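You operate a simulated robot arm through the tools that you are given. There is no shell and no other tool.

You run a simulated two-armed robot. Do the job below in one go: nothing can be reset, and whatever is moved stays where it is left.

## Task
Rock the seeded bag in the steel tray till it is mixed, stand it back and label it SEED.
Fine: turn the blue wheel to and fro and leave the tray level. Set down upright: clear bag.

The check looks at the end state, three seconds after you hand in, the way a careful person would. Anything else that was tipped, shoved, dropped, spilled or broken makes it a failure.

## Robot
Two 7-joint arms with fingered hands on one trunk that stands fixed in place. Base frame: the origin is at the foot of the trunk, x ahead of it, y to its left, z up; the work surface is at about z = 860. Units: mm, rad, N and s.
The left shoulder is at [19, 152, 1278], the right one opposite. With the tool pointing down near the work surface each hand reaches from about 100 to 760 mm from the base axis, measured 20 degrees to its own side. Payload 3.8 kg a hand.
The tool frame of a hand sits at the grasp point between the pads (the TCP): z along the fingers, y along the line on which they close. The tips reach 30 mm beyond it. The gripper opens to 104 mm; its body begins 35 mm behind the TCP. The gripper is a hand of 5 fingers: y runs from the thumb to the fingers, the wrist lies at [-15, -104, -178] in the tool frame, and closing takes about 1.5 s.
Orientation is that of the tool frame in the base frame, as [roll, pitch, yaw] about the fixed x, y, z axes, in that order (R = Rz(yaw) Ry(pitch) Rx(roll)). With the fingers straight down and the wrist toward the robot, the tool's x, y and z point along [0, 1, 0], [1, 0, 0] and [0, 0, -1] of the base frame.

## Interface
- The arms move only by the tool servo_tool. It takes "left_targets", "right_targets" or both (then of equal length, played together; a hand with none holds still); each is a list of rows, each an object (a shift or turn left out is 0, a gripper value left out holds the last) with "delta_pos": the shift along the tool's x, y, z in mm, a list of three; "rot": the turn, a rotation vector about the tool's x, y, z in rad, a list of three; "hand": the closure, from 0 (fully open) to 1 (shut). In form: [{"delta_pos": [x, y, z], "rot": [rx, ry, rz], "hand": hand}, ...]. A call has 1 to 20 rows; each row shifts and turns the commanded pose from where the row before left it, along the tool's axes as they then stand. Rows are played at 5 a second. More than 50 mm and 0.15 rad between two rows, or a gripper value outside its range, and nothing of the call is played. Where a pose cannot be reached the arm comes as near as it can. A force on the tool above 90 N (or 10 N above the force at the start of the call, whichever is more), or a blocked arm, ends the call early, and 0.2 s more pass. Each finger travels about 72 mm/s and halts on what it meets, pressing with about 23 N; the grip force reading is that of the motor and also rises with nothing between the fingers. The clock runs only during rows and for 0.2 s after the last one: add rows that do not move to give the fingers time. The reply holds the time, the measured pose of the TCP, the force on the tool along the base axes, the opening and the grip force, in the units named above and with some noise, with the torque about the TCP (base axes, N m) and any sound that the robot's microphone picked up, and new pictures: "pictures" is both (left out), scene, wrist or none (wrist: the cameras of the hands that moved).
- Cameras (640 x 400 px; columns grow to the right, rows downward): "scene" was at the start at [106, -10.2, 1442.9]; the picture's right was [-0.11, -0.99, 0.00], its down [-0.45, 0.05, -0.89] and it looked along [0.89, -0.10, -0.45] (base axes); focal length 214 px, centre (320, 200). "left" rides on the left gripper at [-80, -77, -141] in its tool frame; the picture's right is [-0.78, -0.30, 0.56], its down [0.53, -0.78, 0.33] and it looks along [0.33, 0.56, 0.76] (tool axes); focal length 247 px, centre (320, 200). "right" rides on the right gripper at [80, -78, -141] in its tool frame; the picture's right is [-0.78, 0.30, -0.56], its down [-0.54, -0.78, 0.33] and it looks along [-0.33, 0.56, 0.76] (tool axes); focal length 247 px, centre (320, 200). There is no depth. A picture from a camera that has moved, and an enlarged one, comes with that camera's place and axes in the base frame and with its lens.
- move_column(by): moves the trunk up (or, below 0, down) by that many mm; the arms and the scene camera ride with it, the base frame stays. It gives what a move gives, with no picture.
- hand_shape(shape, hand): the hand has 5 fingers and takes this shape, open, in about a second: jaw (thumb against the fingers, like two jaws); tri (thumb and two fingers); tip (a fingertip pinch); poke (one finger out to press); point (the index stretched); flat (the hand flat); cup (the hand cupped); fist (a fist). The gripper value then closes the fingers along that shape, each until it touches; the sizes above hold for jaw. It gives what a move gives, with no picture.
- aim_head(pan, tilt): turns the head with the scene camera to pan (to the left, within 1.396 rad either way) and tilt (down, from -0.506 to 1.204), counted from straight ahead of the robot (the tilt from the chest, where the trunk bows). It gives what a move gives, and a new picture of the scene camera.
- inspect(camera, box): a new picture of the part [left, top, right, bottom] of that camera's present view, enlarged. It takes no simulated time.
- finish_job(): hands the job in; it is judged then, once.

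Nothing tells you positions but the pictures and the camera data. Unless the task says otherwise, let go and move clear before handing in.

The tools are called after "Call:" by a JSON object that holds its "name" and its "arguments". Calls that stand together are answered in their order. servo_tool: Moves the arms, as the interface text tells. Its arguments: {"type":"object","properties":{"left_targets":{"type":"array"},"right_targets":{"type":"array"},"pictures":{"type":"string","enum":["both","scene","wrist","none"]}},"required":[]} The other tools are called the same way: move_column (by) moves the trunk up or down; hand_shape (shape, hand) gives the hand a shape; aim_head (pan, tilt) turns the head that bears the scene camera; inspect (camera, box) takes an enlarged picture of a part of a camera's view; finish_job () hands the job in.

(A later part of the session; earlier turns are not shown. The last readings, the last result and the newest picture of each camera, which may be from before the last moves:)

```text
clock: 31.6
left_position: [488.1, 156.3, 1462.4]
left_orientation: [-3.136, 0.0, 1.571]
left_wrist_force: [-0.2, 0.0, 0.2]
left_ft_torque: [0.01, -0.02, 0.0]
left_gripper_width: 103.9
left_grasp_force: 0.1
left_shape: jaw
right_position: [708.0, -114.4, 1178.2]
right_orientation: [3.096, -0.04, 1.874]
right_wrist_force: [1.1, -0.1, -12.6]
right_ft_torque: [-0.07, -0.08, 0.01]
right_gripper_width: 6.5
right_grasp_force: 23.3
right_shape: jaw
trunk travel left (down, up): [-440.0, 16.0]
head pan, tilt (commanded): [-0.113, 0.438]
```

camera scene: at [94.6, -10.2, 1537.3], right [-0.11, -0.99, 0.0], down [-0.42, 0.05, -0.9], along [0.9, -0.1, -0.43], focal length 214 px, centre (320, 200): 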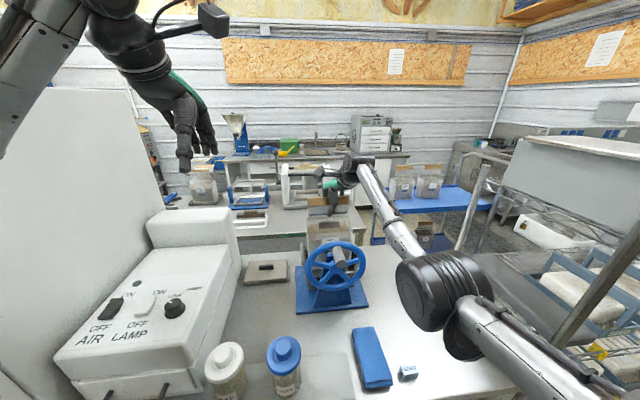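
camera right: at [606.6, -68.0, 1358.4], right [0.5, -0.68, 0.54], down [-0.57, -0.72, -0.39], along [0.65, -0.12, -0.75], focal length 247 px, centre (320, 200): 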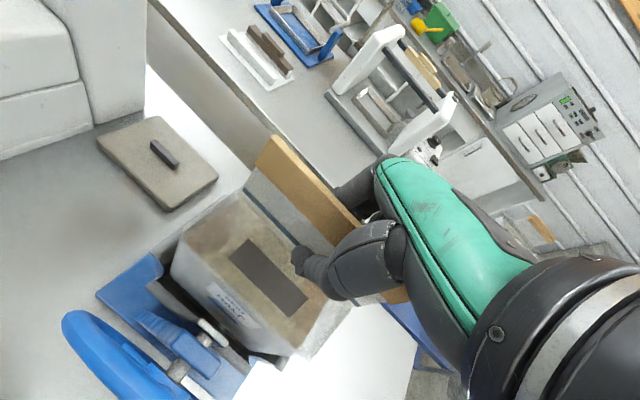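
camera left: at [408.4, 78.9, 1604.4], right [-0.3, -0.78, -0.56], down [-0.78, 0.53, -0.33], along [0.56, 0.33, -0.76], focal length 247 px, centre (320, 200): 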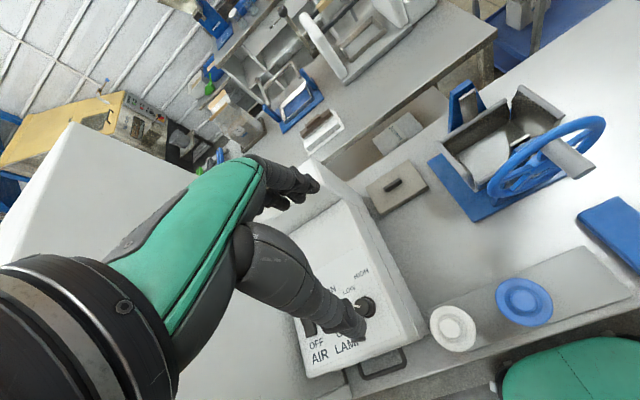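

Call:
{"name": "servo_tool", "arguments": {"right_targets": [{"delta_pos": [-0.3, -0.3, 7]}, {"delta_pos": [-0.3, -0.3, 7]}, {}], "pictures": "none"}}

Call:
{"name": "inspect", "arguments": {"camera": "right", "box": [120, 160, 340, 400]}}

Call:
{"name": "inspect", "arguments": {"camera": "left", "box": [460, 70, 590, 200]}}

```text
clock: 32.5
left_position: [489.1, 156.7, 1461.1]
left_orientation: [-3.137, 0.001, 1.57]
left_wrist_force: [0.1, 0.5, 0.0]
left_ft_torque: [-0.01, 0.0, 0.02]
left_gripper_width: 103.5
left_grasp_force: 0.0
left_shape: jaw
right_position: [707.7, -113.8, 1164.0]
right_orientation: [3.098, -0.041, 1.873]
right_wrist_force: [-0.2, 0.3, -13.0]
right_ft_torque: [-0.08, -0.06, 0.04]
right_gripper_width: 6.7
right_grasp_force: 22.8
right_shape: jaw
trunk travel left (down, up): [-440.0, 16.0]
head pan, tilt (commanded): [-0.113, 0.438]
```

```text
1.67 times, centred on (230, 280) of right
camera zoom: at [606.3, -68.6, 1305.2], right [0.5, -0.68, 0.54], down [-0.57, -0.72, -0.39], along [0.65, -0.12, -0.75], focal length 412 px, centre (470, 67)
```

zoom: 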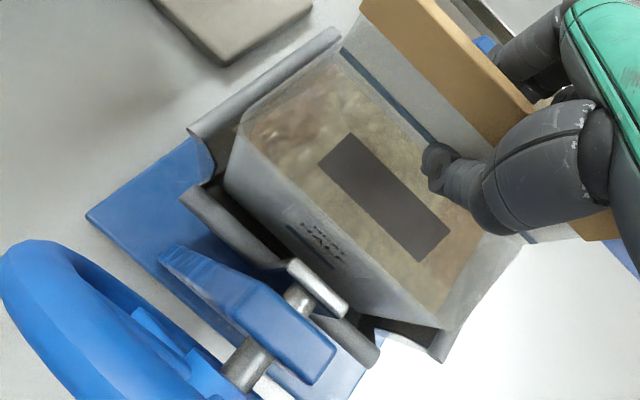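

```text
3.08 times, centred on (525, 135) of left
camera zoom: at [412.2, 77.1, 1603.6], right [-0.3, -0.78, -0.56], down [-0.78, 0.53, -0.33], along [0.55, 0.33, -0.76], focal length 760 px, centre (-311, 400)
```

zoom: 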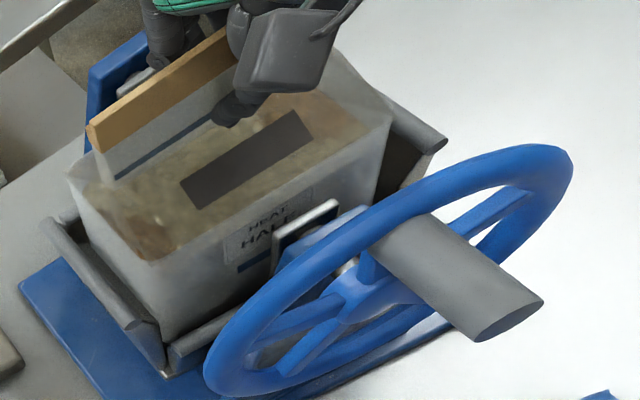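

Call:
{"name": "servo_tool", "arguments": {"right_targets": [{"delta_pos": [-0.2, -0.3, 6]}, {"delta_pos": [-0.2, -0.2, 4]}, {}], "pictures": "none"}}

```text
clock: 33.2
left_position: [488.0, 156.1, 1462.2]
left_orientation: [-3.139, 0.0, 1.573]
left_wrist_force: [-0.3, -0.5, -0.6]
left_ft_torque: [-0.01, 0.01, -0.02]
left_gripper_width: 103.9
left_grasp_force: 0.1
left_shape: jaw
right_position: [709.5, -113.3, 1154.9]
right_orientation: [3.096, -0.042, 1.872]
right_wrist_force: [0.9, -0.6, -12.5]
right_ft_torque: [-0.06, -0.04, 0.02]
right_gripper_width: 6.8
right_grasp_force: 23.3
right_shape: jaw
trunk travel left (down, up): [-440.0, 16.0]
head pan, tilt (commanded): [-0.113, 0.438]
```

Call:
{"name": "servo_tool", "arguments": {"right_targets": [{"delta_pos": [-0.2, -0.2, 4]}, {"delta_pos": [-0.1, -0.1, 3]}, {}], "pictures": "none"}}

```text
clock: 34.0
left_position: [487.6, 156.2, 1462.4]
left_orientation: [-3.137, -0.001, 1.571]
left_wrist_force: [0.5, -0.1, 0.4]
left_ft_torque: [0.03, 0.01, 0.06]
left_gripper_width: 103.7
left_grasp_force: 0.1
left_shape: jaw
right_position: [708.7, -113.8, 1147.6]
right_orientation: [3.096, -0.04, 1.873]
right_wrist_force: [0.8, -0.4, -11.7]
right_ft_torque: [-0.04, -0.05, 0.03]
right_gripper_width: 6.6
right_grasp_force: 23.2
right_shape: jaw
trunk travel left (down, up): [-440.0, 16.0]
head pan, tilt (commanded): [-0.113, 0.438]
```

Call:
{"name": "servo_tool", "arguments": {"right_targets": [{"delta_pos": [-0.1, -0.2, 4]}, {"delta_pos": [-0.1, -0.1, 3]}, {}], "pictures": "both"}}

Call:
{"name": "inspect", "arguments": {"camera": "right", "box": [120, 160, 340, 400]}}

Call:
{"name": "inspect", "arguments": {"camera": "left", "box": [460, 70, 590, 200]}}

```text
clock: 34.9
left_position: [490.2, 155.8, 1462.4]
left_orientation: [-3.136, 0.0, 1.57]
left_wrist_force: [-0.2, -0.7, -0.6]
left_ft_torque: [0.0, -0.03, 0.01]
left_gripper_width: 103.9
left_grasp_force: 0.0
left_shape: jaw
right_position: [708.1, -114.8, 1140.2]
right_orientation: [3.098, -0.039, 1.873]
right_wrist_force: [0.8, -0.9, -12.3]
right_ft_torque: [-0.05, -0.07, 0.07]
right_gripper_width: 6.7
right_grasp_force: 22.9
right_shape: jaw
trunk travel left (down, up): [-440.0, 16.0]
head pan, tilt (commanded): [-0.113, 0.438]
camera scene: at [94.8, -10.4, 1537.3], right [-0.11, -0.99, 0.0], down [-0.43, 0.05, -0.9], along [0.9, -0.1, -0.43], focal length 214 px, centre (320, 200)
camera right: at [606.2, -68.4, 1281.3], right [0.5, -0.68, 0.54], down [-0.57, -0.72, -0.39], along [0.65, -0.12, -0.75], focal length 247 px, centre (320, 200)
```

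scene: 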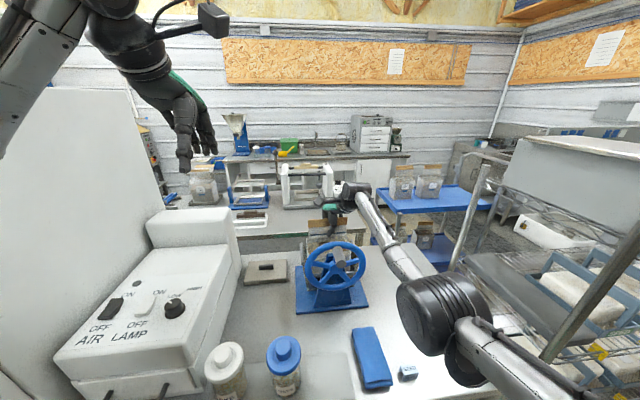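
right: 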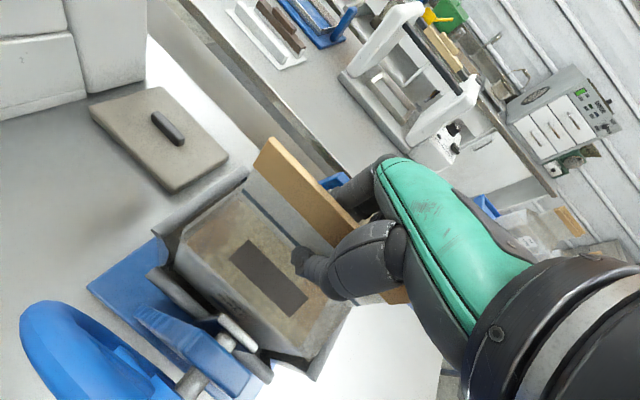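

```text
1.67 times, centred on (230, 280) of right
camera zoom: at [606.2, -68.4, 1281.3], right [0.5, -0.68, 0.54], down [-0.57, -0.72, -0.39], along [0.65, -0.12, -0.75], focal length 412 px, centre (470, 67)
```

zoom: 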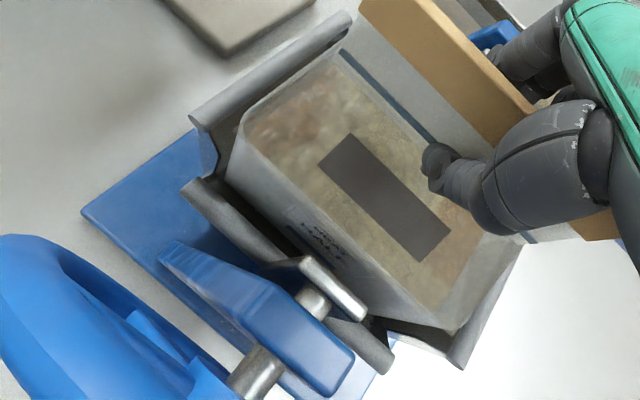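

```text
3.08 times, centred on (525, 135) of left
camera zoom: at [412.3, 77.1, 1603.6], right [-0.3, -0.78, -0.56], down [-0.78, 0.53, -0.33], along [0.55, 0.33, -0.76], focal length 760 px, centre (-311, 400)
```

zoom: 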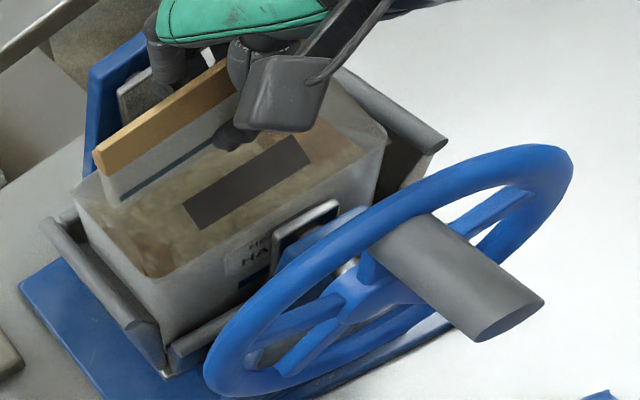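

Call:
{"name": "servo_tool", "arguments": {"right_targets": [{"delta_pos": [-0.1, -0.2, 4]}, {"delta_pos": [-0.1, -0.1, 3]}, {}], "pictures": "none"}}

```text
clock: 35.6
left_position: [489.6, 155.4, 1462.3]
left_orientation: [-3.14, 0.0, 1.57]
left_wrist_force: [-0.6, -0.6, 0.5]
left_ft_torque: [0.0, 0.04, -0.03]
left_gripper_width: 103.8
left_grasp_force: 0.1
left_shape: jaw
right_position: [710.0, -115.2, 1136.2]
right_orientation: [3.094, -0.041, 1.87]
right_wrist_force: [3.5, -4.9, -3.8]
right_ft_torque: [-0.16, -0.11, 0.05]
right_gripper_width: 6.6
right_grasp_force: 23.3
right_shape: jaw
trunk travel left (down, up): [-440.0, 16.0]
head pan, tilt (commanded): [-0.113, 0.438]
```

Light contact at TCP z≈1136, which fits the tray floor. I'll look before seating and releasing.

Call:
{"name": "inspect", "arguments": {"camera": "right", "box": [120, 130, 360, 400]}}

Call:
{"name": "inspect", "arguments": {"camera": "left", "box": [460, 70, 590, 200]}}

Call:
{"name": "inspect", "arguments": {"camera": "scene", "box": [290, 190, 380, 320]}}

```text
1.48 times, centred on (240, 265) of right
camera zoom: at [605.9, -69.7, 1276.1], right [0.49, -0.68, 0.54], down [-0.57, -0.72, -0.39], along [0.66, -0.12, -0.75], focal length 366 px, centre (438, 104)
```

zoom: 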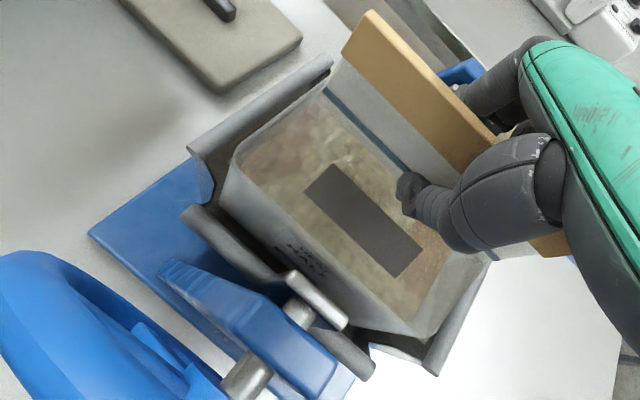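

```text
3.08 times, centred on (525, 135) of left
camera zoom: at [411.5, 75.9, 1603.9], right [-0.3, -0.78, -0.56], down [-0.78, 0.54, -0.33], along [0.55, 0.33, -0.76], focal length 760 px, centre (-311, 400)
```

zoom: 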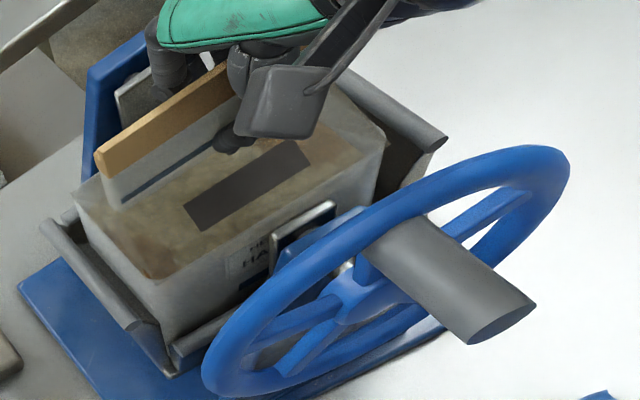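

```text
3.08 times, centred on (335, 255) of scene
camera zoom: at [94.1, -11.4, 1537.4], right [-0.11, -0.99, 0.0], down [-0.42, 0.05, -0.9], along [0.9, -0.1, -0.43], focal length 660 px, centre (274, 31)
```

zoom: 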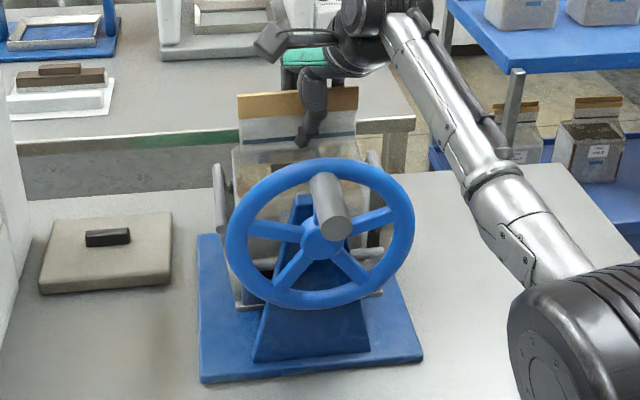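

The bag is down in the tray. I'll press down 3 mm more to seat it, then open the hand gradually.

Call:
{"name": "servo_tool", "arguments": {"right_targets": [{"delta_pos": [-0.1, -0.1, 3]}, {"hand": 0.9}, {"hand": 0.85}, {"hand": 0.8}, {"hand": 0.8}, {"hand": 0.7}, {"hand": 0.6}, {"hand": 0.6}], "pictures": "both"}}

Call:
{"name": "inspect", "arguments": {"camera": "right", "box": [120, 130, 360, 400]}}

Call:
{"name": "inspect", "arguments": {"camera": "left", "box": [460, 70, 590, 200]}}

Call:
{"name": "inspect", "arguments": {"camera": "scene", "box": [290, 190, 380, 320]}}

```text
clock: 37.5
left_position: [486.5, 157.0, 1463.3]
left_orientation: [3.141, 0.001, 1.571]
left_wrist_force: [-1.3, -0.6, -0.5]
left_ft_torque: [-0.03, 0.0, 0.02]
left_gripper_width: 103.8
left_grasp_force: 0.0
left_shape: jaw
right_position: [707.1, -112.9, 1133.7]
right_orientation: [3.095, -0.04, 1.874]
right_wrist_force: [0.0, 0.0, -0.2]
right_ft_torque: [0.0, -0.03, 0.02]
right_gripper_width: 41.0
right_grasp_force: 0.1
right_shape: jaw
trunk travel left (down, up): [-440.0, 16.0]
head pan, tilt (commanded): [-0.113, 0.438]
camera scene: at [92.3, -10.1, 1537.5], right [-0.11, -0.99, 0.0], down [-0.42, 0.05, -0.9], along [0.9, -0.1, -0.43], focal length 214 px, centre (320, 200)
camera right: at [604.1, -67.9, 1273.2], right [0.49, -0.68, 0.54], down [-0.57, -0.72, -0.39], along [0.65, -0.12, -0.75], focal length 247 px, centre (320, 200)
```

scene: 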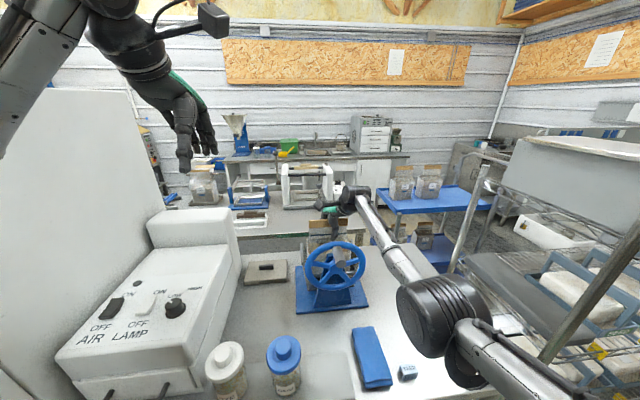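
right: 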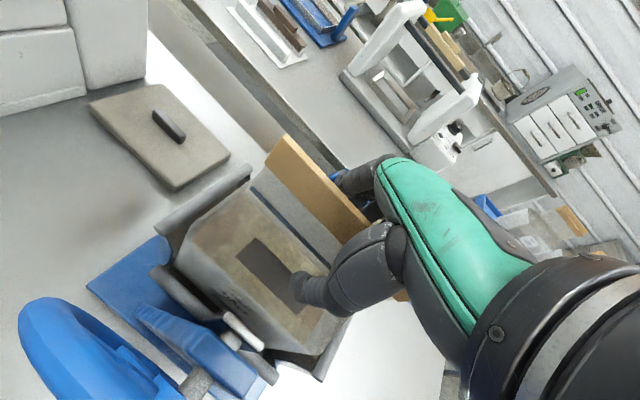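

```text
1.48 times, centred on (240, 265) of right
camera zoom: at [604.1, -67.9, 1273.2], right [0.49, -0.68, 0.54], down [-0.57, -0.72, -0.39], along [0.65, -0.12, -0.75], focal length 366 px, centre (438, 104)
```

zoom: 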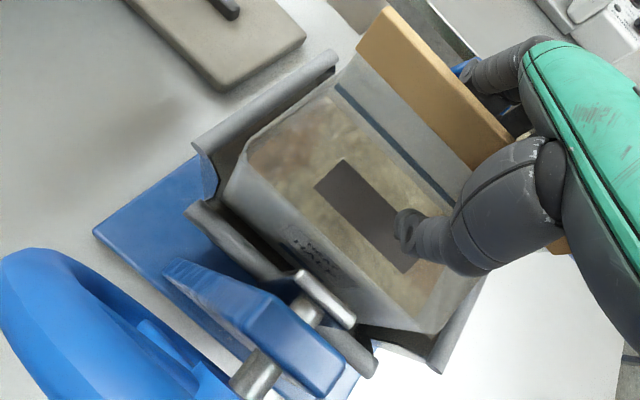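

```text
3.08 times, centred on (525, 135) of left
camera zoom: at [409.6, 77.4, 1604.3], right [-0.3, -0.78, -0.56], down [-0.78, 0.53, -0.33], along [0.56, 0.33, -0.76], focal length 760 px, centre (-311, 400)
```

zoom: 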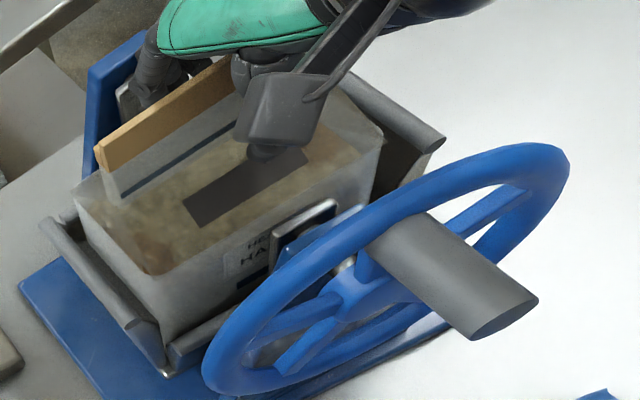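

```text
3.08 times, centred on (335, 255) of scene
camera zoom: at [92.3, -10.1, 1537.5], right [-0.11, -0.99, 0.0], down [-0.42, 0.05, -0.9], along [0.9, -0.1, -0.43], focal length 660 px, centre (274, 31)
```

zoom: 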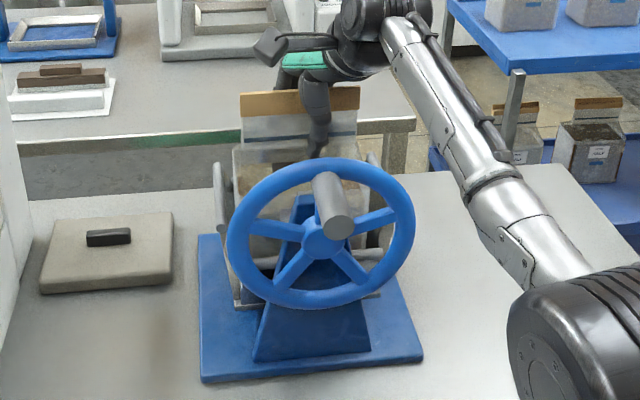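

The bag is released and standing in the tray. I'm lifting the hand straight up, opening a little more as it clears.

Call:
{"name": "servo_tool", "arguments": {"right_targets": [{"delta_pos": [0.3, 0.4, -8], "hand": 0.5}, {"delta_pos": [0.4, 0.4, -10], "hand": 0.45}, {"delta_pos": [0.6, 0.7, -15], "hand": 0.4}, {"delta_pos": [0.8, 0.9, -20]}, {"delta_pos": [1.2, 1.3, -30]}, {"delta_pos": [1.6, 1.8, -40]}, {"delta_pos": [1.6, 1.8, -40]}, {}], "pictures": "both"}}

Call:
{"name": "inspect", "arguments": {"camera": "left", "box": [440, 50, 600, 210]}}

Call:
{"name": "inspect", "arguments": {"camera": "scene", "box": [290, 190, 380, 320]}}

```text
clock: 39.2
left_position: [485.7, 157.1, 1463.0]
left_orientation: [3.141, 0.0, 1.569]
left_wrist_force: [0.7, 0.2, -0.9]
left_ft_torque: [-0.01, -0.03, -0.01]
left_gripper_width: 103.9
left_grasp_force: 0.1
left_shape: jaw
right_position: [706.5, -113.9, 1294.3]
right_orientation: [3.094, -0.041, 1.874]
right_wrist_force: [0.1, 0.6, -0.1]
right_ft_torque: [0.01, 0.0, -0.01]
right_gripper_width: 62.2
right_grasp_force: 0.1
right_shape: jaw
trunk travel left (down, up): [-440.0, 16.0]
head pan, tilt (commanded): [-0.113, 0.438]
camera scene: at [92.4, -10.1, 1537.4], right [-0.11, -0.99, 0.0], down [-0.42, 0.05, -0.9], along [0.9, -0.1, -0.43], focal length 214 px, centre (320, 200)
camera right: at [603.5, -67.8, 1436.0], right [0.49, -0.68, 0.54], down [-0.57, -0.72, -0.39], along [0.65, -0.12, -0.75], focal length 247 px, centre (320, 200)
```

scene: 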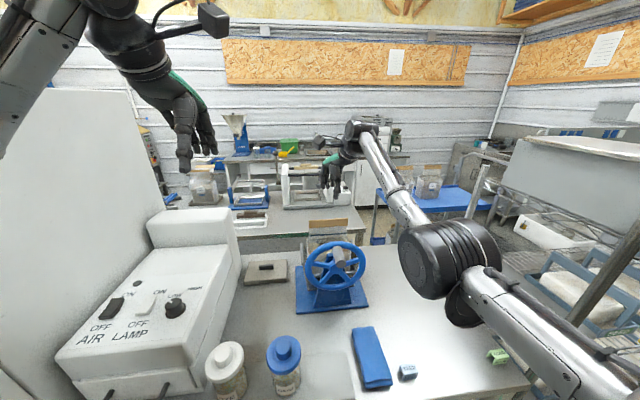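
right: 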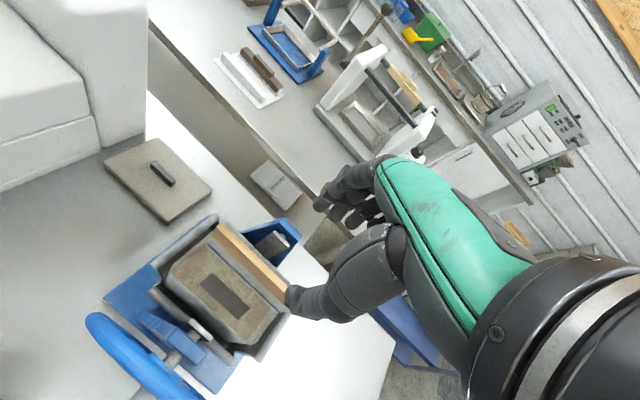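

```text
2.50 times, centred on (520, 130) of left
camera zoom: at [409.7, 77.4, 1604.2], right [-0.3, -0.78, -0.56], down [-0.78, 0.53, -0.33], along [0.55, 0.33, -0.76], focal length 617 px, centre (-180, 375)
```

zoom: 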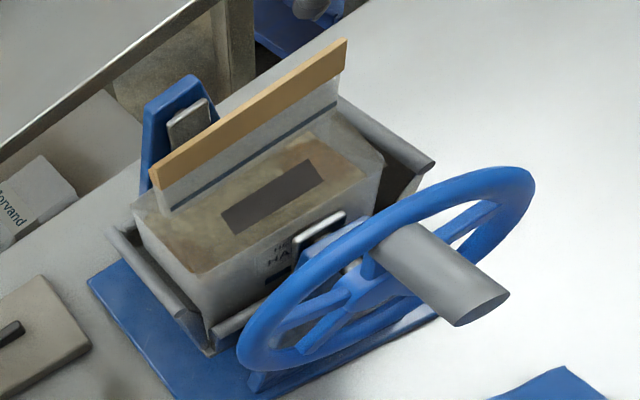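

```text
3.08 times, centred on (335, 255) of scene
camera zoom: at [92.4, -10.1, 1537.4], right [-0.11, -0.99, 0.0], down [-0.42, 0.05, -0.9], along [0.9, -0.1, -0.43], focal length 660 px, centre (274, 31)
```

zoom: 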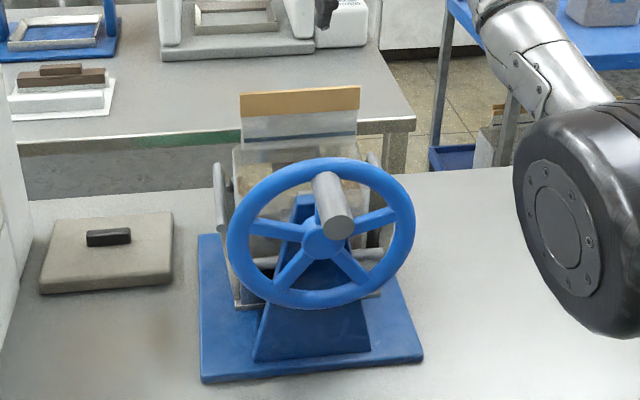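

The bag stands upright in the tray. I'm retreating the right hand to the right and back, well above the wheel.

Call:
{"name": "servo_tool", "arguments": {"right_targets": [{"delta_pos": [-16, -5, -10]}, {"delta_pos": [-24, -8, -10]}, {"delta_pos": [-24, -8, -5]}, {"delta_pos": [-20, -15, -1.5]}, {"delta_pos": [-16.2, -18.1, -1.5]}, {"delta_pos": [-16.2, -18.1, -1.5]}, {"delta_pos": [-16.2, -18.1, -1.5]}, {"delta_pos": [-16.2, -18.1, -1.5]}, {"delta_pos": [-16.2, -18.1, -1.5]}, {"delta_pos": [-16.2, -18.1, -1.5]}, {"delta_pos": [-16.2, -18.1, -1.5]}, {"delta_pos": [-16.2, -18.1, -1.5]}, {"delta_pos": [-10, -12, -1]}, {"hand": 0}, {}], "pictures": "both"}}

```text
clock: 42.5
left_position: [486.6, 156.1, 1463.0]
left_orientation: [-3.138, -0.001, 1.571]
left_wrist_force: [0.9, 0.7, 0.6]
left_ft_torque: [-0.01, -0.03, -0.03]
left_gripper_width: 103.4
left_grasp_force: 0.1
left_shape: jaw
right_position: [587.6, -386.2, 1317.6]
right_orientation: [3.095, -0.041, 1.874]
right_wrist_force: [-0.1, -0.8, -0.1]
right_ft_torque: [0.01, 0.03, -0.01]
right_gripper_width: 103.4
right_grasp_force: 0.1
right_shape: jaw
trunk travel left (down, up): [-440.0, 16.0]
head pan, tilt (commanded): [-0.113, 0.438]
camera scene: at [92.4, -9.9, 1537.5], right [-0.11, -0.99, 0.0], down [-0.42, 0.05, -0.9], along [0.9, -0.1, -0.43], focal length 214 px, centre (320, 200)
camera right: at [485.1, -340.2, 1457.9], right [0.49, -0.68, 0.54], down [-0.57, -0.72, -0.39], along [0.65, -0.12, -0.75], focal length 247 px, centre (320, 200)
```

scene: 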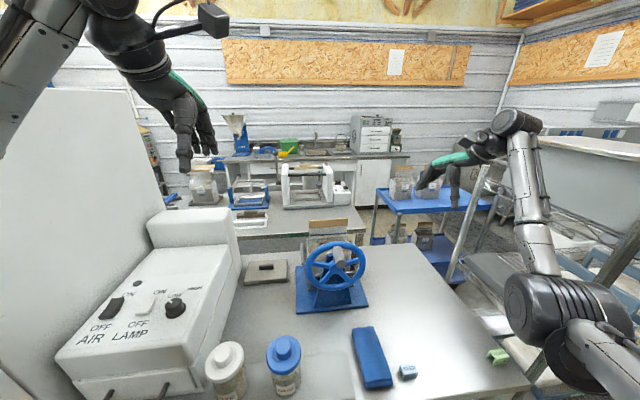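
right: 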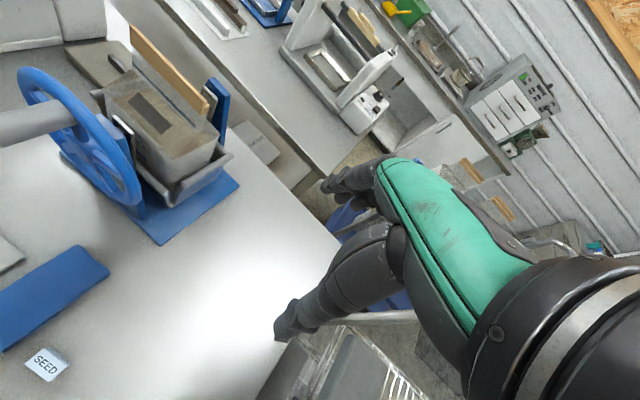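

Everything around the wheel is clear. I'm bringing the left hand inward at height and turning it so it closes across the handle, which lies along x at about (519–578, -114, 1147).

Call:
{"name": "servo_tool", "arguments": {"left_targets": [{"delta_pos": [-15, 2, 0]}, {"delta_pos": [-25, 3, 0]}, {"delta_pos": [-25, 3, 0]}, {"delta_pos": [-25, 3, 0]}, {"delta_pos": [-25, 3, 0]}, {"delta_pos": [-20, 3, 0], "rot": [0, 0, 0.1]}, {"delta_pos": [-15, 0, 0], "rot": [0, 0, 0.14]}, {"rot": [0, 0, 0.14]}, {"rot": [0, 0, 0.14]}, {"rot": [0, 0, 0.14]}, {"rot": [0, 0, 0.14]}, {"rot": [0, 0, 0.14]}, {"rot": [0, 0, 0.14]}, {"rot": [0, 0, 0.14]}, {"rot": [0, 0, 0.14]}, {"rot": [0, 0, 0.14]}, {"rot": [0, 0, 0.071]}, {}], "pictures": "both"}}

```text
clock: 46.2
left_position: [502.4, 7.8, 1462.8]
left_orientation: [3.141, 0.001, -0.002]
left_wrist_force: [0.2, 0.2, 0.5]
left_ft_torque: [-0.02, 0.01, 0.0]
left_gripper_width: 103.9
left_grasp_force: 0.1
left_shape: jaw
right_position: [588.5, -386.1, 1316.8]
right_orientation: [3.095, -0.04, 1.874]
right_wrist_force: [-0.1, -0.4, -0.4]
right_ft_torque: [0.02, -0.03, 0.05]
right_gripper_width: 103.7
right_grasp_force: 0.0
right_shape: jaw
trunk travel left (down, up): [-440.0, 16.0]
head pan, tilt (commanded): [-0.113, 0.438]
camera scene: at [92.3, -10.0, 1537.5], right [-0.11, -0.99, 0.0], down [-0.42, 0.05, -0.9], along [0.9, -0.1, -0.43], focal length 214 px, centre (320, 200)
camera left: at [423.0, 86.0, 1604.5], right [-0.78, 0.3, -0.56], down [0.54, 0.78, -0.33], along [0.33, -0.56, -0.76], focal length 247 px, centre (320, 200)
```

scene: 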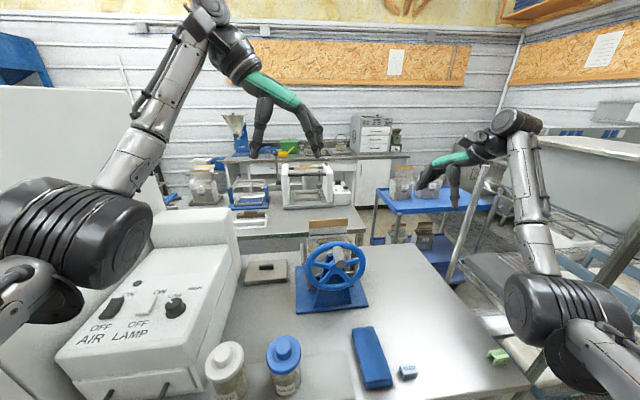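
left: 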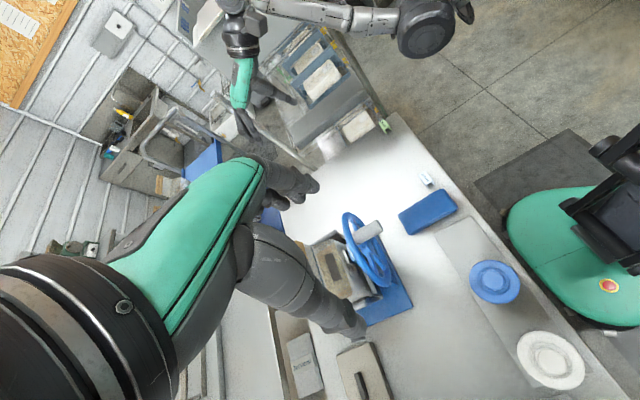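

The hand is now turned across the handle. I'll refine the handle's location with this new viewpoint.

Call:
{"name": "inspect", "arguments": {"camera": "left", "box": [300, 190, 430, 340]}}

Call:
{"name": "inspect", "arguments": {"camera": "scene", "box": [295, 235, 375, 320]}}

Call:
{"name": "inspect", "arguments": {"camera": "right", "box": [0, 20, 260, 260]}}

```text
2.67 times, centred on (365, 265) of left
camera zoom: at [423.0, 86.0, 1604.5], right [-0.78, 0.3, -0.56], down [0.54, 0.78, -0.33], along [0.33, -0.56, -0.76], focal length 659 px, centre (200, 27)
```

zoom: 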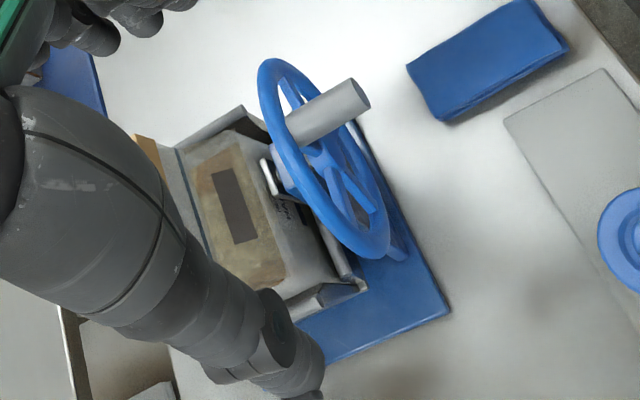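

```text
4.71 times, centred on (335, 278) of scene
camera zoom: at [92.3, -10.0, 1537.5], right [-0.11, -0.99, 0.0], down [-0.42, 0.05, -0.9], along [0.9, -0.1, -0.43], focal length 1009 px, centre (249, -165)
```

zoom: 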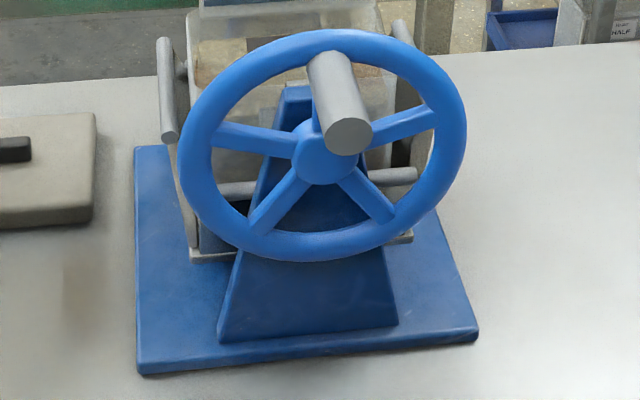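

```text
1.67 times, centred on (130, 140) of right
camera zoom: at [485.1, -340.2, 1457.9], right [0.49, -0.68, 0.54], down [-0.57, -0.72, -0.39], along [0.65, -0.12, -0.75], focal length 412 px, centre (637, 300)
```

zoom: 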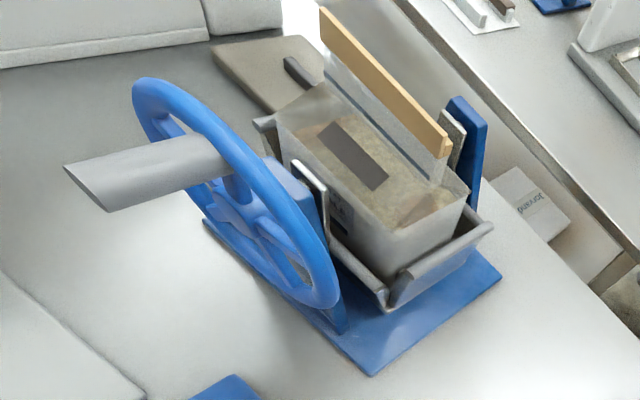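

The handle end is at (520, -115, 1145), the hub is at (587, -116, 1069) and the radius is about 76 mm. The three views agree, so I'm moving the left hand above the handle.

Call:
{"name": "servo_tool", "arguments": {"left_targets": [{"delta_pos": [1.5, 8, 12]}, {"delta_pos": [3.2, 17, 25]}, {"delta_pos": [3.2, 17, 30]}, {"delta_pos": [3.2, 17, 30]}, {"delta_pos": [3.2, 17, 30]}, {"delta_pos": [3.2, 17, 30]}, {"delta_pos": [3.2, 17, 30]}, {"delta_pos": [3.2, 13, 26]}, {"delta_pos": [0, 0, 10]}, {}], "pictures": "both"}}

Call:
{"name": "inspect", "arguments": {"camera": "left", "box": [220, 120, 440, 320]}}

Call:
{"name": "inspect", "arguments": {"camera": "scene", "box": [270, 180, 390, 320]}}

Call:
{"name": "inspect", "arguments": {"camera": "right", "box": [0, 0, 260, 240]}}

```text
clock: 48.5
left_position: [525.6, -116.6, 1238.3]
left_orientation: [3.14, 0.0, 0.0]
left_wrist_force: [-0.2, -0.9, 0.9]
left_ft_torque: [-0.01, 0.02, 0.0]
left_gripper_width: 103.8
left_grasp_force: 0.0
left_shape: jaw
right_position: [587.6, -385.2, 1317.8]
right_orientation: [3.094, -0.04, 1.873]
right_wrist_force: [0.3, -0.4, 0.3]
right_ft_torque: [-0.01, -0.02, -0.04]
right_gripper_width: 103.6
right_grasp_force: 0.0
right_shape: jaw
trunk travel left (down, up): [-440.0, 16.0]
head pan, tilt (commanded): [-0.113, 0.438]
camera scene: at [92.2, -10.0, 1537.5], right [-0.11, -0.99, 0.0], down [-0.42, 0.05, -0.9], along [0.9, -0.1, -0.43], focal length 214 px, centre (320, 200)
camera left: at [446.1, -37.5, 1380.4], right [-0.78, 0.3, -0.56], down [0.53, 0.78, -0.33], along [0.33, -0.56, -0.76], focal length 247 px, centre (320, 200)
```

scene: 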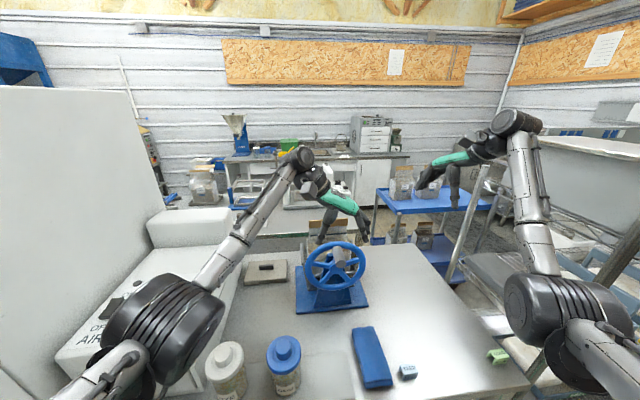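
left: 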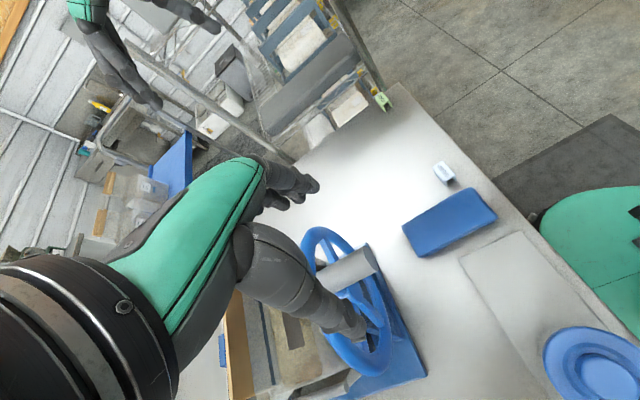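

```text
2.00 times, centred on (330, 220) of left
camera zoom: at [446.1, -37.5, 1380.4], right [-0.78, 0.3, -0.56], down [0.53, 0.78, -0.33], along [0.33, -0.56, -0.76], focal length 494 px, centre (300, 160)
```

zoom: 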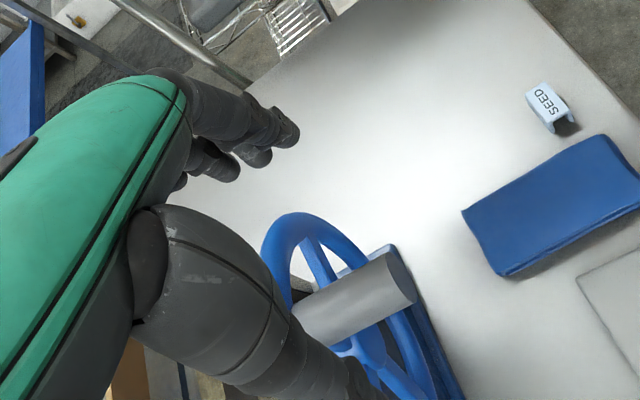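

```text
2.86 times, centred on (330, 250) of scene
camera zoom: at [92.2, -10.0, 1537.5], right [-0.11, -0.99, 0.0], down [-0.42, 0.05, -0.9], along [0.9, -0.1, -0.43], focal length 613 px, centre (291, 57)
```

zoom: 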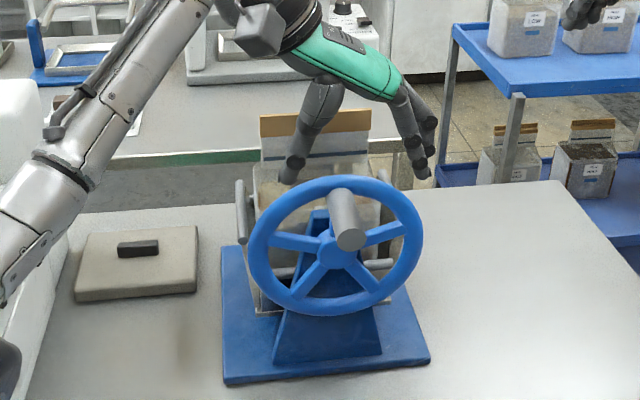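

```text
1.67 times, centred on (130, 120) of right
camera zoom: at [485.1, -340.2, 1458.0], right [0.49, -0.68, 0.54], down [-0.57, -0.72, -0.39], along [0.65, -0.12, -0.75], focal length 412 px, centre (637, 333)
```

zoom: 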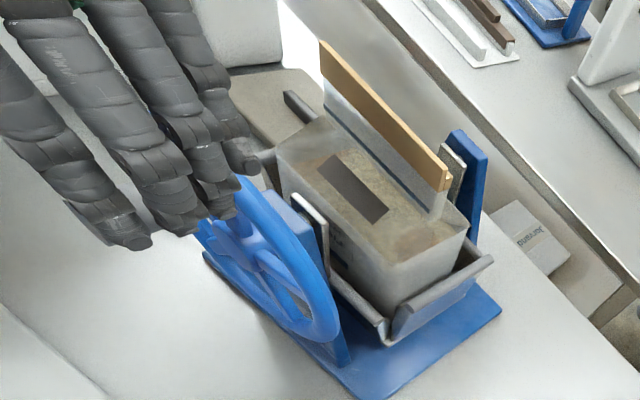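

The fingers sit about 0–50 mm forward of the TCP in x, so I'll shift back about 19 mm to keep the little finger off the rim, then lower around the handle.

Call:
{"name": "servo_tool", "arguments": {"left_targets": [{"delta_pos": [-9, -0.8, 0]}, {"delta_pos": [-10, -0.8, 10]}, {"delta_pos": [0, 0, 25]}, {"delta_pos": [0, 0, 25]}, {}], "pictures": "both"}}

Call:
{"name": "inspect", "arguments": {"camera": "left", "box": [220, 120, 440, 320]}}

Call:
{"name": "inspect", "arguments": {"camera": "scene", "box": [270, 200, 390, 320]}}

Call:
{"name": "inspect", "arguments": {"camera": "right", "box": [0, 0, 220, 200]}}

```text
clock: 49.6
left_position: [505.5, -113.4, 1178.8]
left_orientation: [3.14, 0.001, -0.001]
left_wrist_force: [-1.2, -0.2, -0.3]
left_ft_torque: [0.0, 0.01, 0.0]
left_gripper_width: 104.0
left_grasp_force: 0.0
left_shape: jaw
right_position: [587.8, -386.3, 1316.4]
right_orientation: [3.095, -0.04, 1.873]
right_wrist_force: [0.0, 0.2, -0.4]
right_ft_torque: [0.03, 0.02, -0.01]
right_gripper_width: 103.7
right_grasp_force: 0.1
right_shape: jaw
trunk travel left (down, up): [-440.0, 16.0]
head pan, tilt (commanded): [-0.113, 0.438]
camera scene: at [92.0, -10.2, 1537.5], right [-0.11, -0.99, 0.0], down [-0.42, 0.05, -0.9], along [0.9, -0.1, -0.43], focal length 214 px, centre (320, 200)
camera left: at [426.9, -35.5, 1321.1], right [-0.78, 0.3, -0.56], down [0.53, 0.78, -0.33], along [0.33, -0.56, -0.76], focal length 247 px, centre (320, 200)
```

scene: 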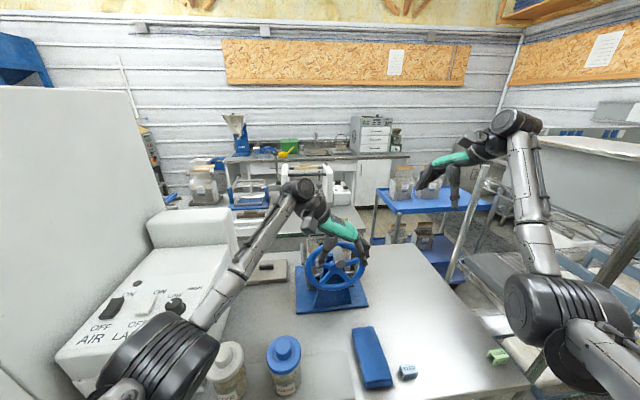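
left: 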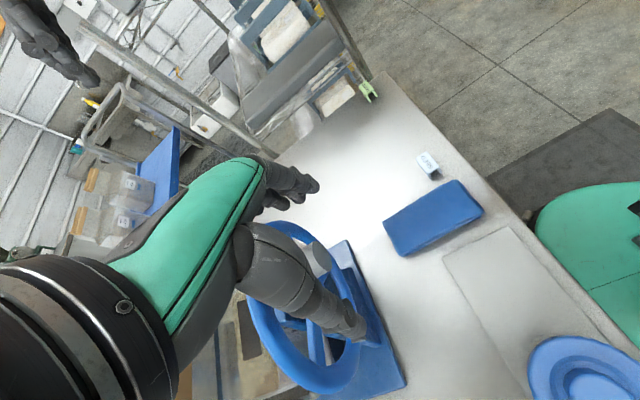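

```text
2.00 times, centred on (330, 220) of left
camera zoom: at [426.9, -35.5, 1321.1], right [-0.78, 0.3, -0.56], down [0.53, 0.78, -0.33], along [0.33, -0.56, -0.76], focal length 494 px, centre (300, 160)
```

zoom: 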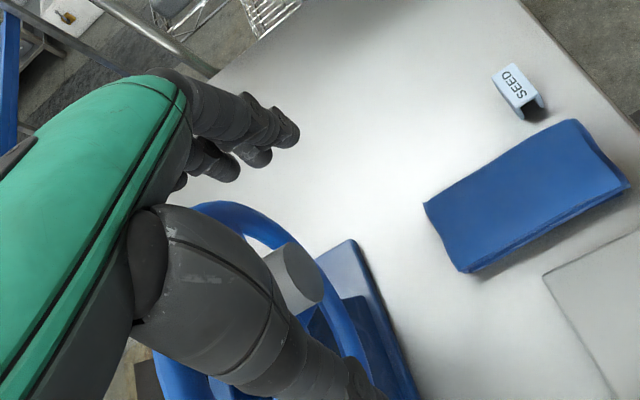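

```text
3.33 times, centred on (330, 260) of scene
camera zoom: at [92.0, -10.2, 1537.5], right [-0.11, -0.99, 0.0], down [-0.42, 0.05, -0.9], along [0.9, -0.1, -0.43], focal length 715 px, centre (287, 0)
```

zoom: 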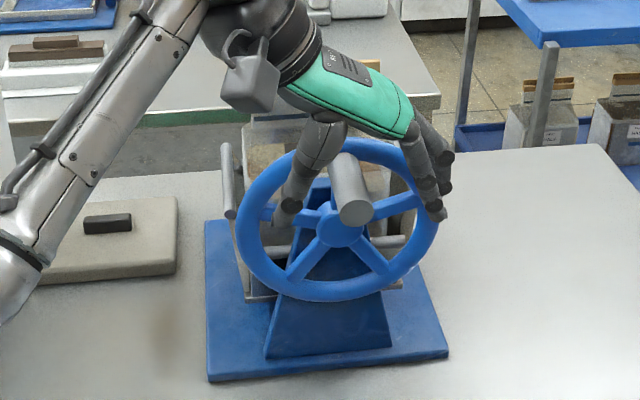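

```text
2.00 times, centred on (110, 100) of right
camera zoom: at [484.9, -340.3, 1458.0], right [0.49, -0.68, 0.54], down [-0.57, -0.72, -0.39], along [0.65, -0.12, -0.75], focal length 494 px, centre (740, 400)
```

zoom: 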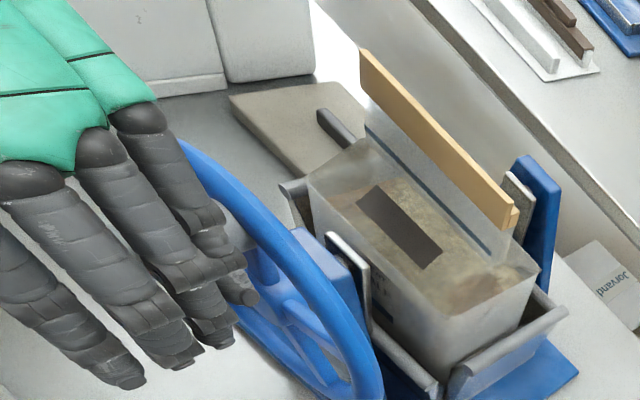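

The thumb and fingers straddle the handle in front of the rim. I'm lowering the last 32 mm and closing on the handle.

Call:
{"name": "servo_tool", "arguments": {"left_targets": [{"delta_pos": [0, 1, 16]}, {"delta_pos": [0, 0.5, 16]}, {}, {"hand": 0.3}, {"hand": 0.45}, {"hand": 0.55}, {}], "pictures": "none"}}

Call:
{"name": "inspect", "arguments": {"camera": "scene", "box": [280, 210, 380, 310]}}

Call:
{"name": "inspect", "arguments": {"camera": "left", "box": [220, 120, 440, 320]}}

Call:
{"name": "inspect", "arguments": {"camera": "right", "box": [0, 0, 220, 200]}}

```text
clock: 51.2
left_position: [507.2, -115.5, 1148.7]
left_orientation: [3.141, 0.001, -0.002]
left_wrist_force: [0.5, -0.4, -0.1]
left_ft_torque: [-0.01, -0.01, 0.04]
left_gripper_width: 47.3
left_grasp_force: 0.1
left_shape: jaw
right_position: [588.8, -385.1, 1316.4]
right_orientation: [3.094, -0.041, 1.873]
right_wrist_force: [-0.5, 0.8, -0.6]
right_ft_torque: [0.0, -0.01, 0.0]
right_gripper_width: 103.7
right_grasp_force: 0.0
right_shape: jaw
trunk travel left (down, up): [-440.0, 16.0]
head pan, tilt (commanded): [-0.113, 0.438]
```

```text
4.00 times, centred on (330, 260) of scene
camera zoom: at [92.3, -10.2, 1537.5], right [-0.11, -0.99, 0.0], down [-0.42, 0.05, -0.9], along [0.9, -0.1, -0.43], focal length 858 px, centre (280, -40)
```

zoom: 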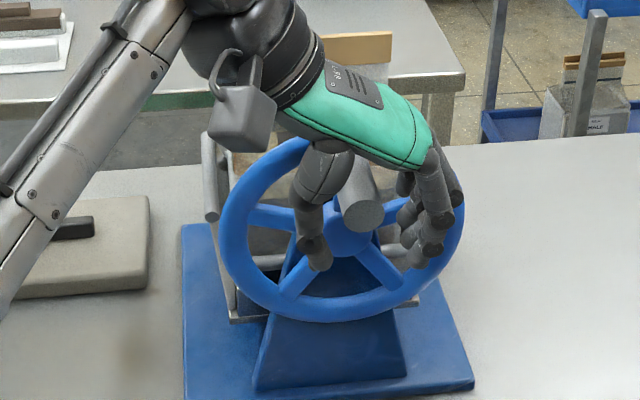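

```text
2.00 times, centred on (330, 220) of left
camera zoom: at [427.1, -37.6, 1289.5], right [-0.78, 0.3, -0.56], down [0.53, 0.78, -0.33], along [0.33, -0.56, -0.76], focal length 494 px, centre (300, 160)
```

zoom: 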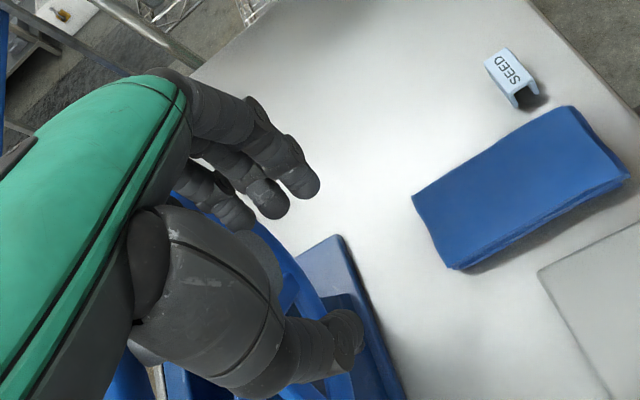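

```text
2.00 times, centred on (110, 100) of right
camera zoom: at [485.1, -340.4, 1457.9], right [0.49, -0.68, 0.54], down [-0.57, -0.72, -0.39], along [0.65, -0.12, -0.75], focal length 494 px, centre (740, 400)
```

zoom: 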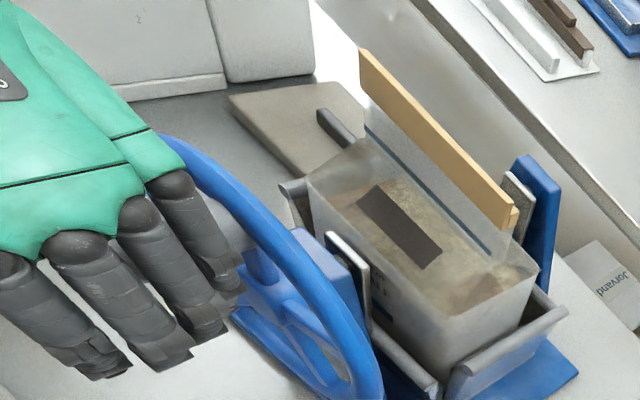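

The thumb is left of the handle and the fingers right. I'm closing to grip it.

Call:
{"name": "servo_tool", "arguments": {"left_targets": [{"hand": 0.65}, {"hand": 0.75}, {"hand": 0.85}, {"hand": 1.0}, {"hand": 1.0}, {"hand": 1.0}], "pictures": "none"}}

Call:
{"name": "inspect", "arguments": {"camera": "scene", "box": [280, 210, 380, 310]}}

Call:
{"name": "inspect", "arguments": {"camera": "right", "box": [0, 0, 220, 200]}}

```text
clock: 52.6
left_position: [506.5, -115.0, 1147.8]
left_orientation: [-3.139, 0.003, -0.002]
left_wrist_force: [-2.7, 0.3, -4.9]
left_ft_torque: [-0.07, 0.04, -0.1]
left_gripper_width: 0.0
left_grasp_force: 23.1
left_shape: jaw
right_position: [588.0, -386.5, 1316.3]
right_orientation: [3.095, -0.041, 1.871]
right_wrist_force: [-0.5, -0.4, 0.3]
right_ft_torque: [-0.03, 0.02, 0.0]
right_gripper_width: 103.6
right_grasp_force: 0.1
right_shape: jaw
trunk travel left (down, up): [-440.0, 16.0]
head pan, tilt (commanded): [-0.113, 0.438]
```

```text
4.00 times, centred on (330, 260) of scene
camera zoom: at [92.3, -10.3, 1537.4], right [-0.11, -0.99, 0.0], down [-0.42, 0.05, -0.9], along [0.9, -0.1, -0.43], focal length 858 px, centre (280, -40)
```

zoom: 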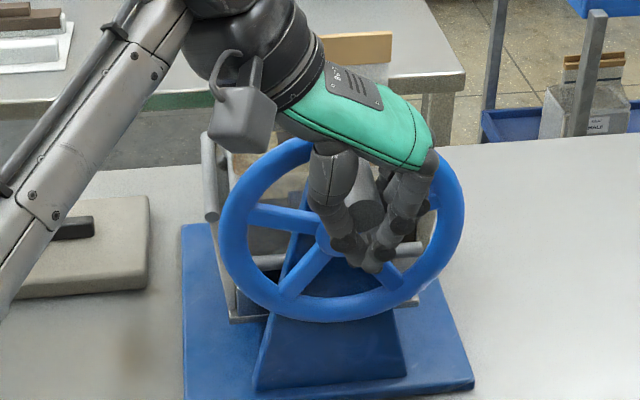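

```text
2.00 times, centred on (110, 100) of right
camera zoom: at [485.1, -340.4, 1457.8], right [0.49, -0.68, 0.54], down [-0.57, -0.72, -0.39], along [0.65, -0.12, -0.75], focal length 494 px, centre (740, 400)
```

zoom: 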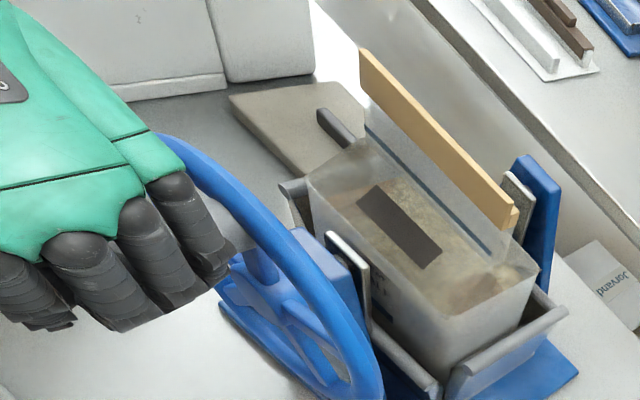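

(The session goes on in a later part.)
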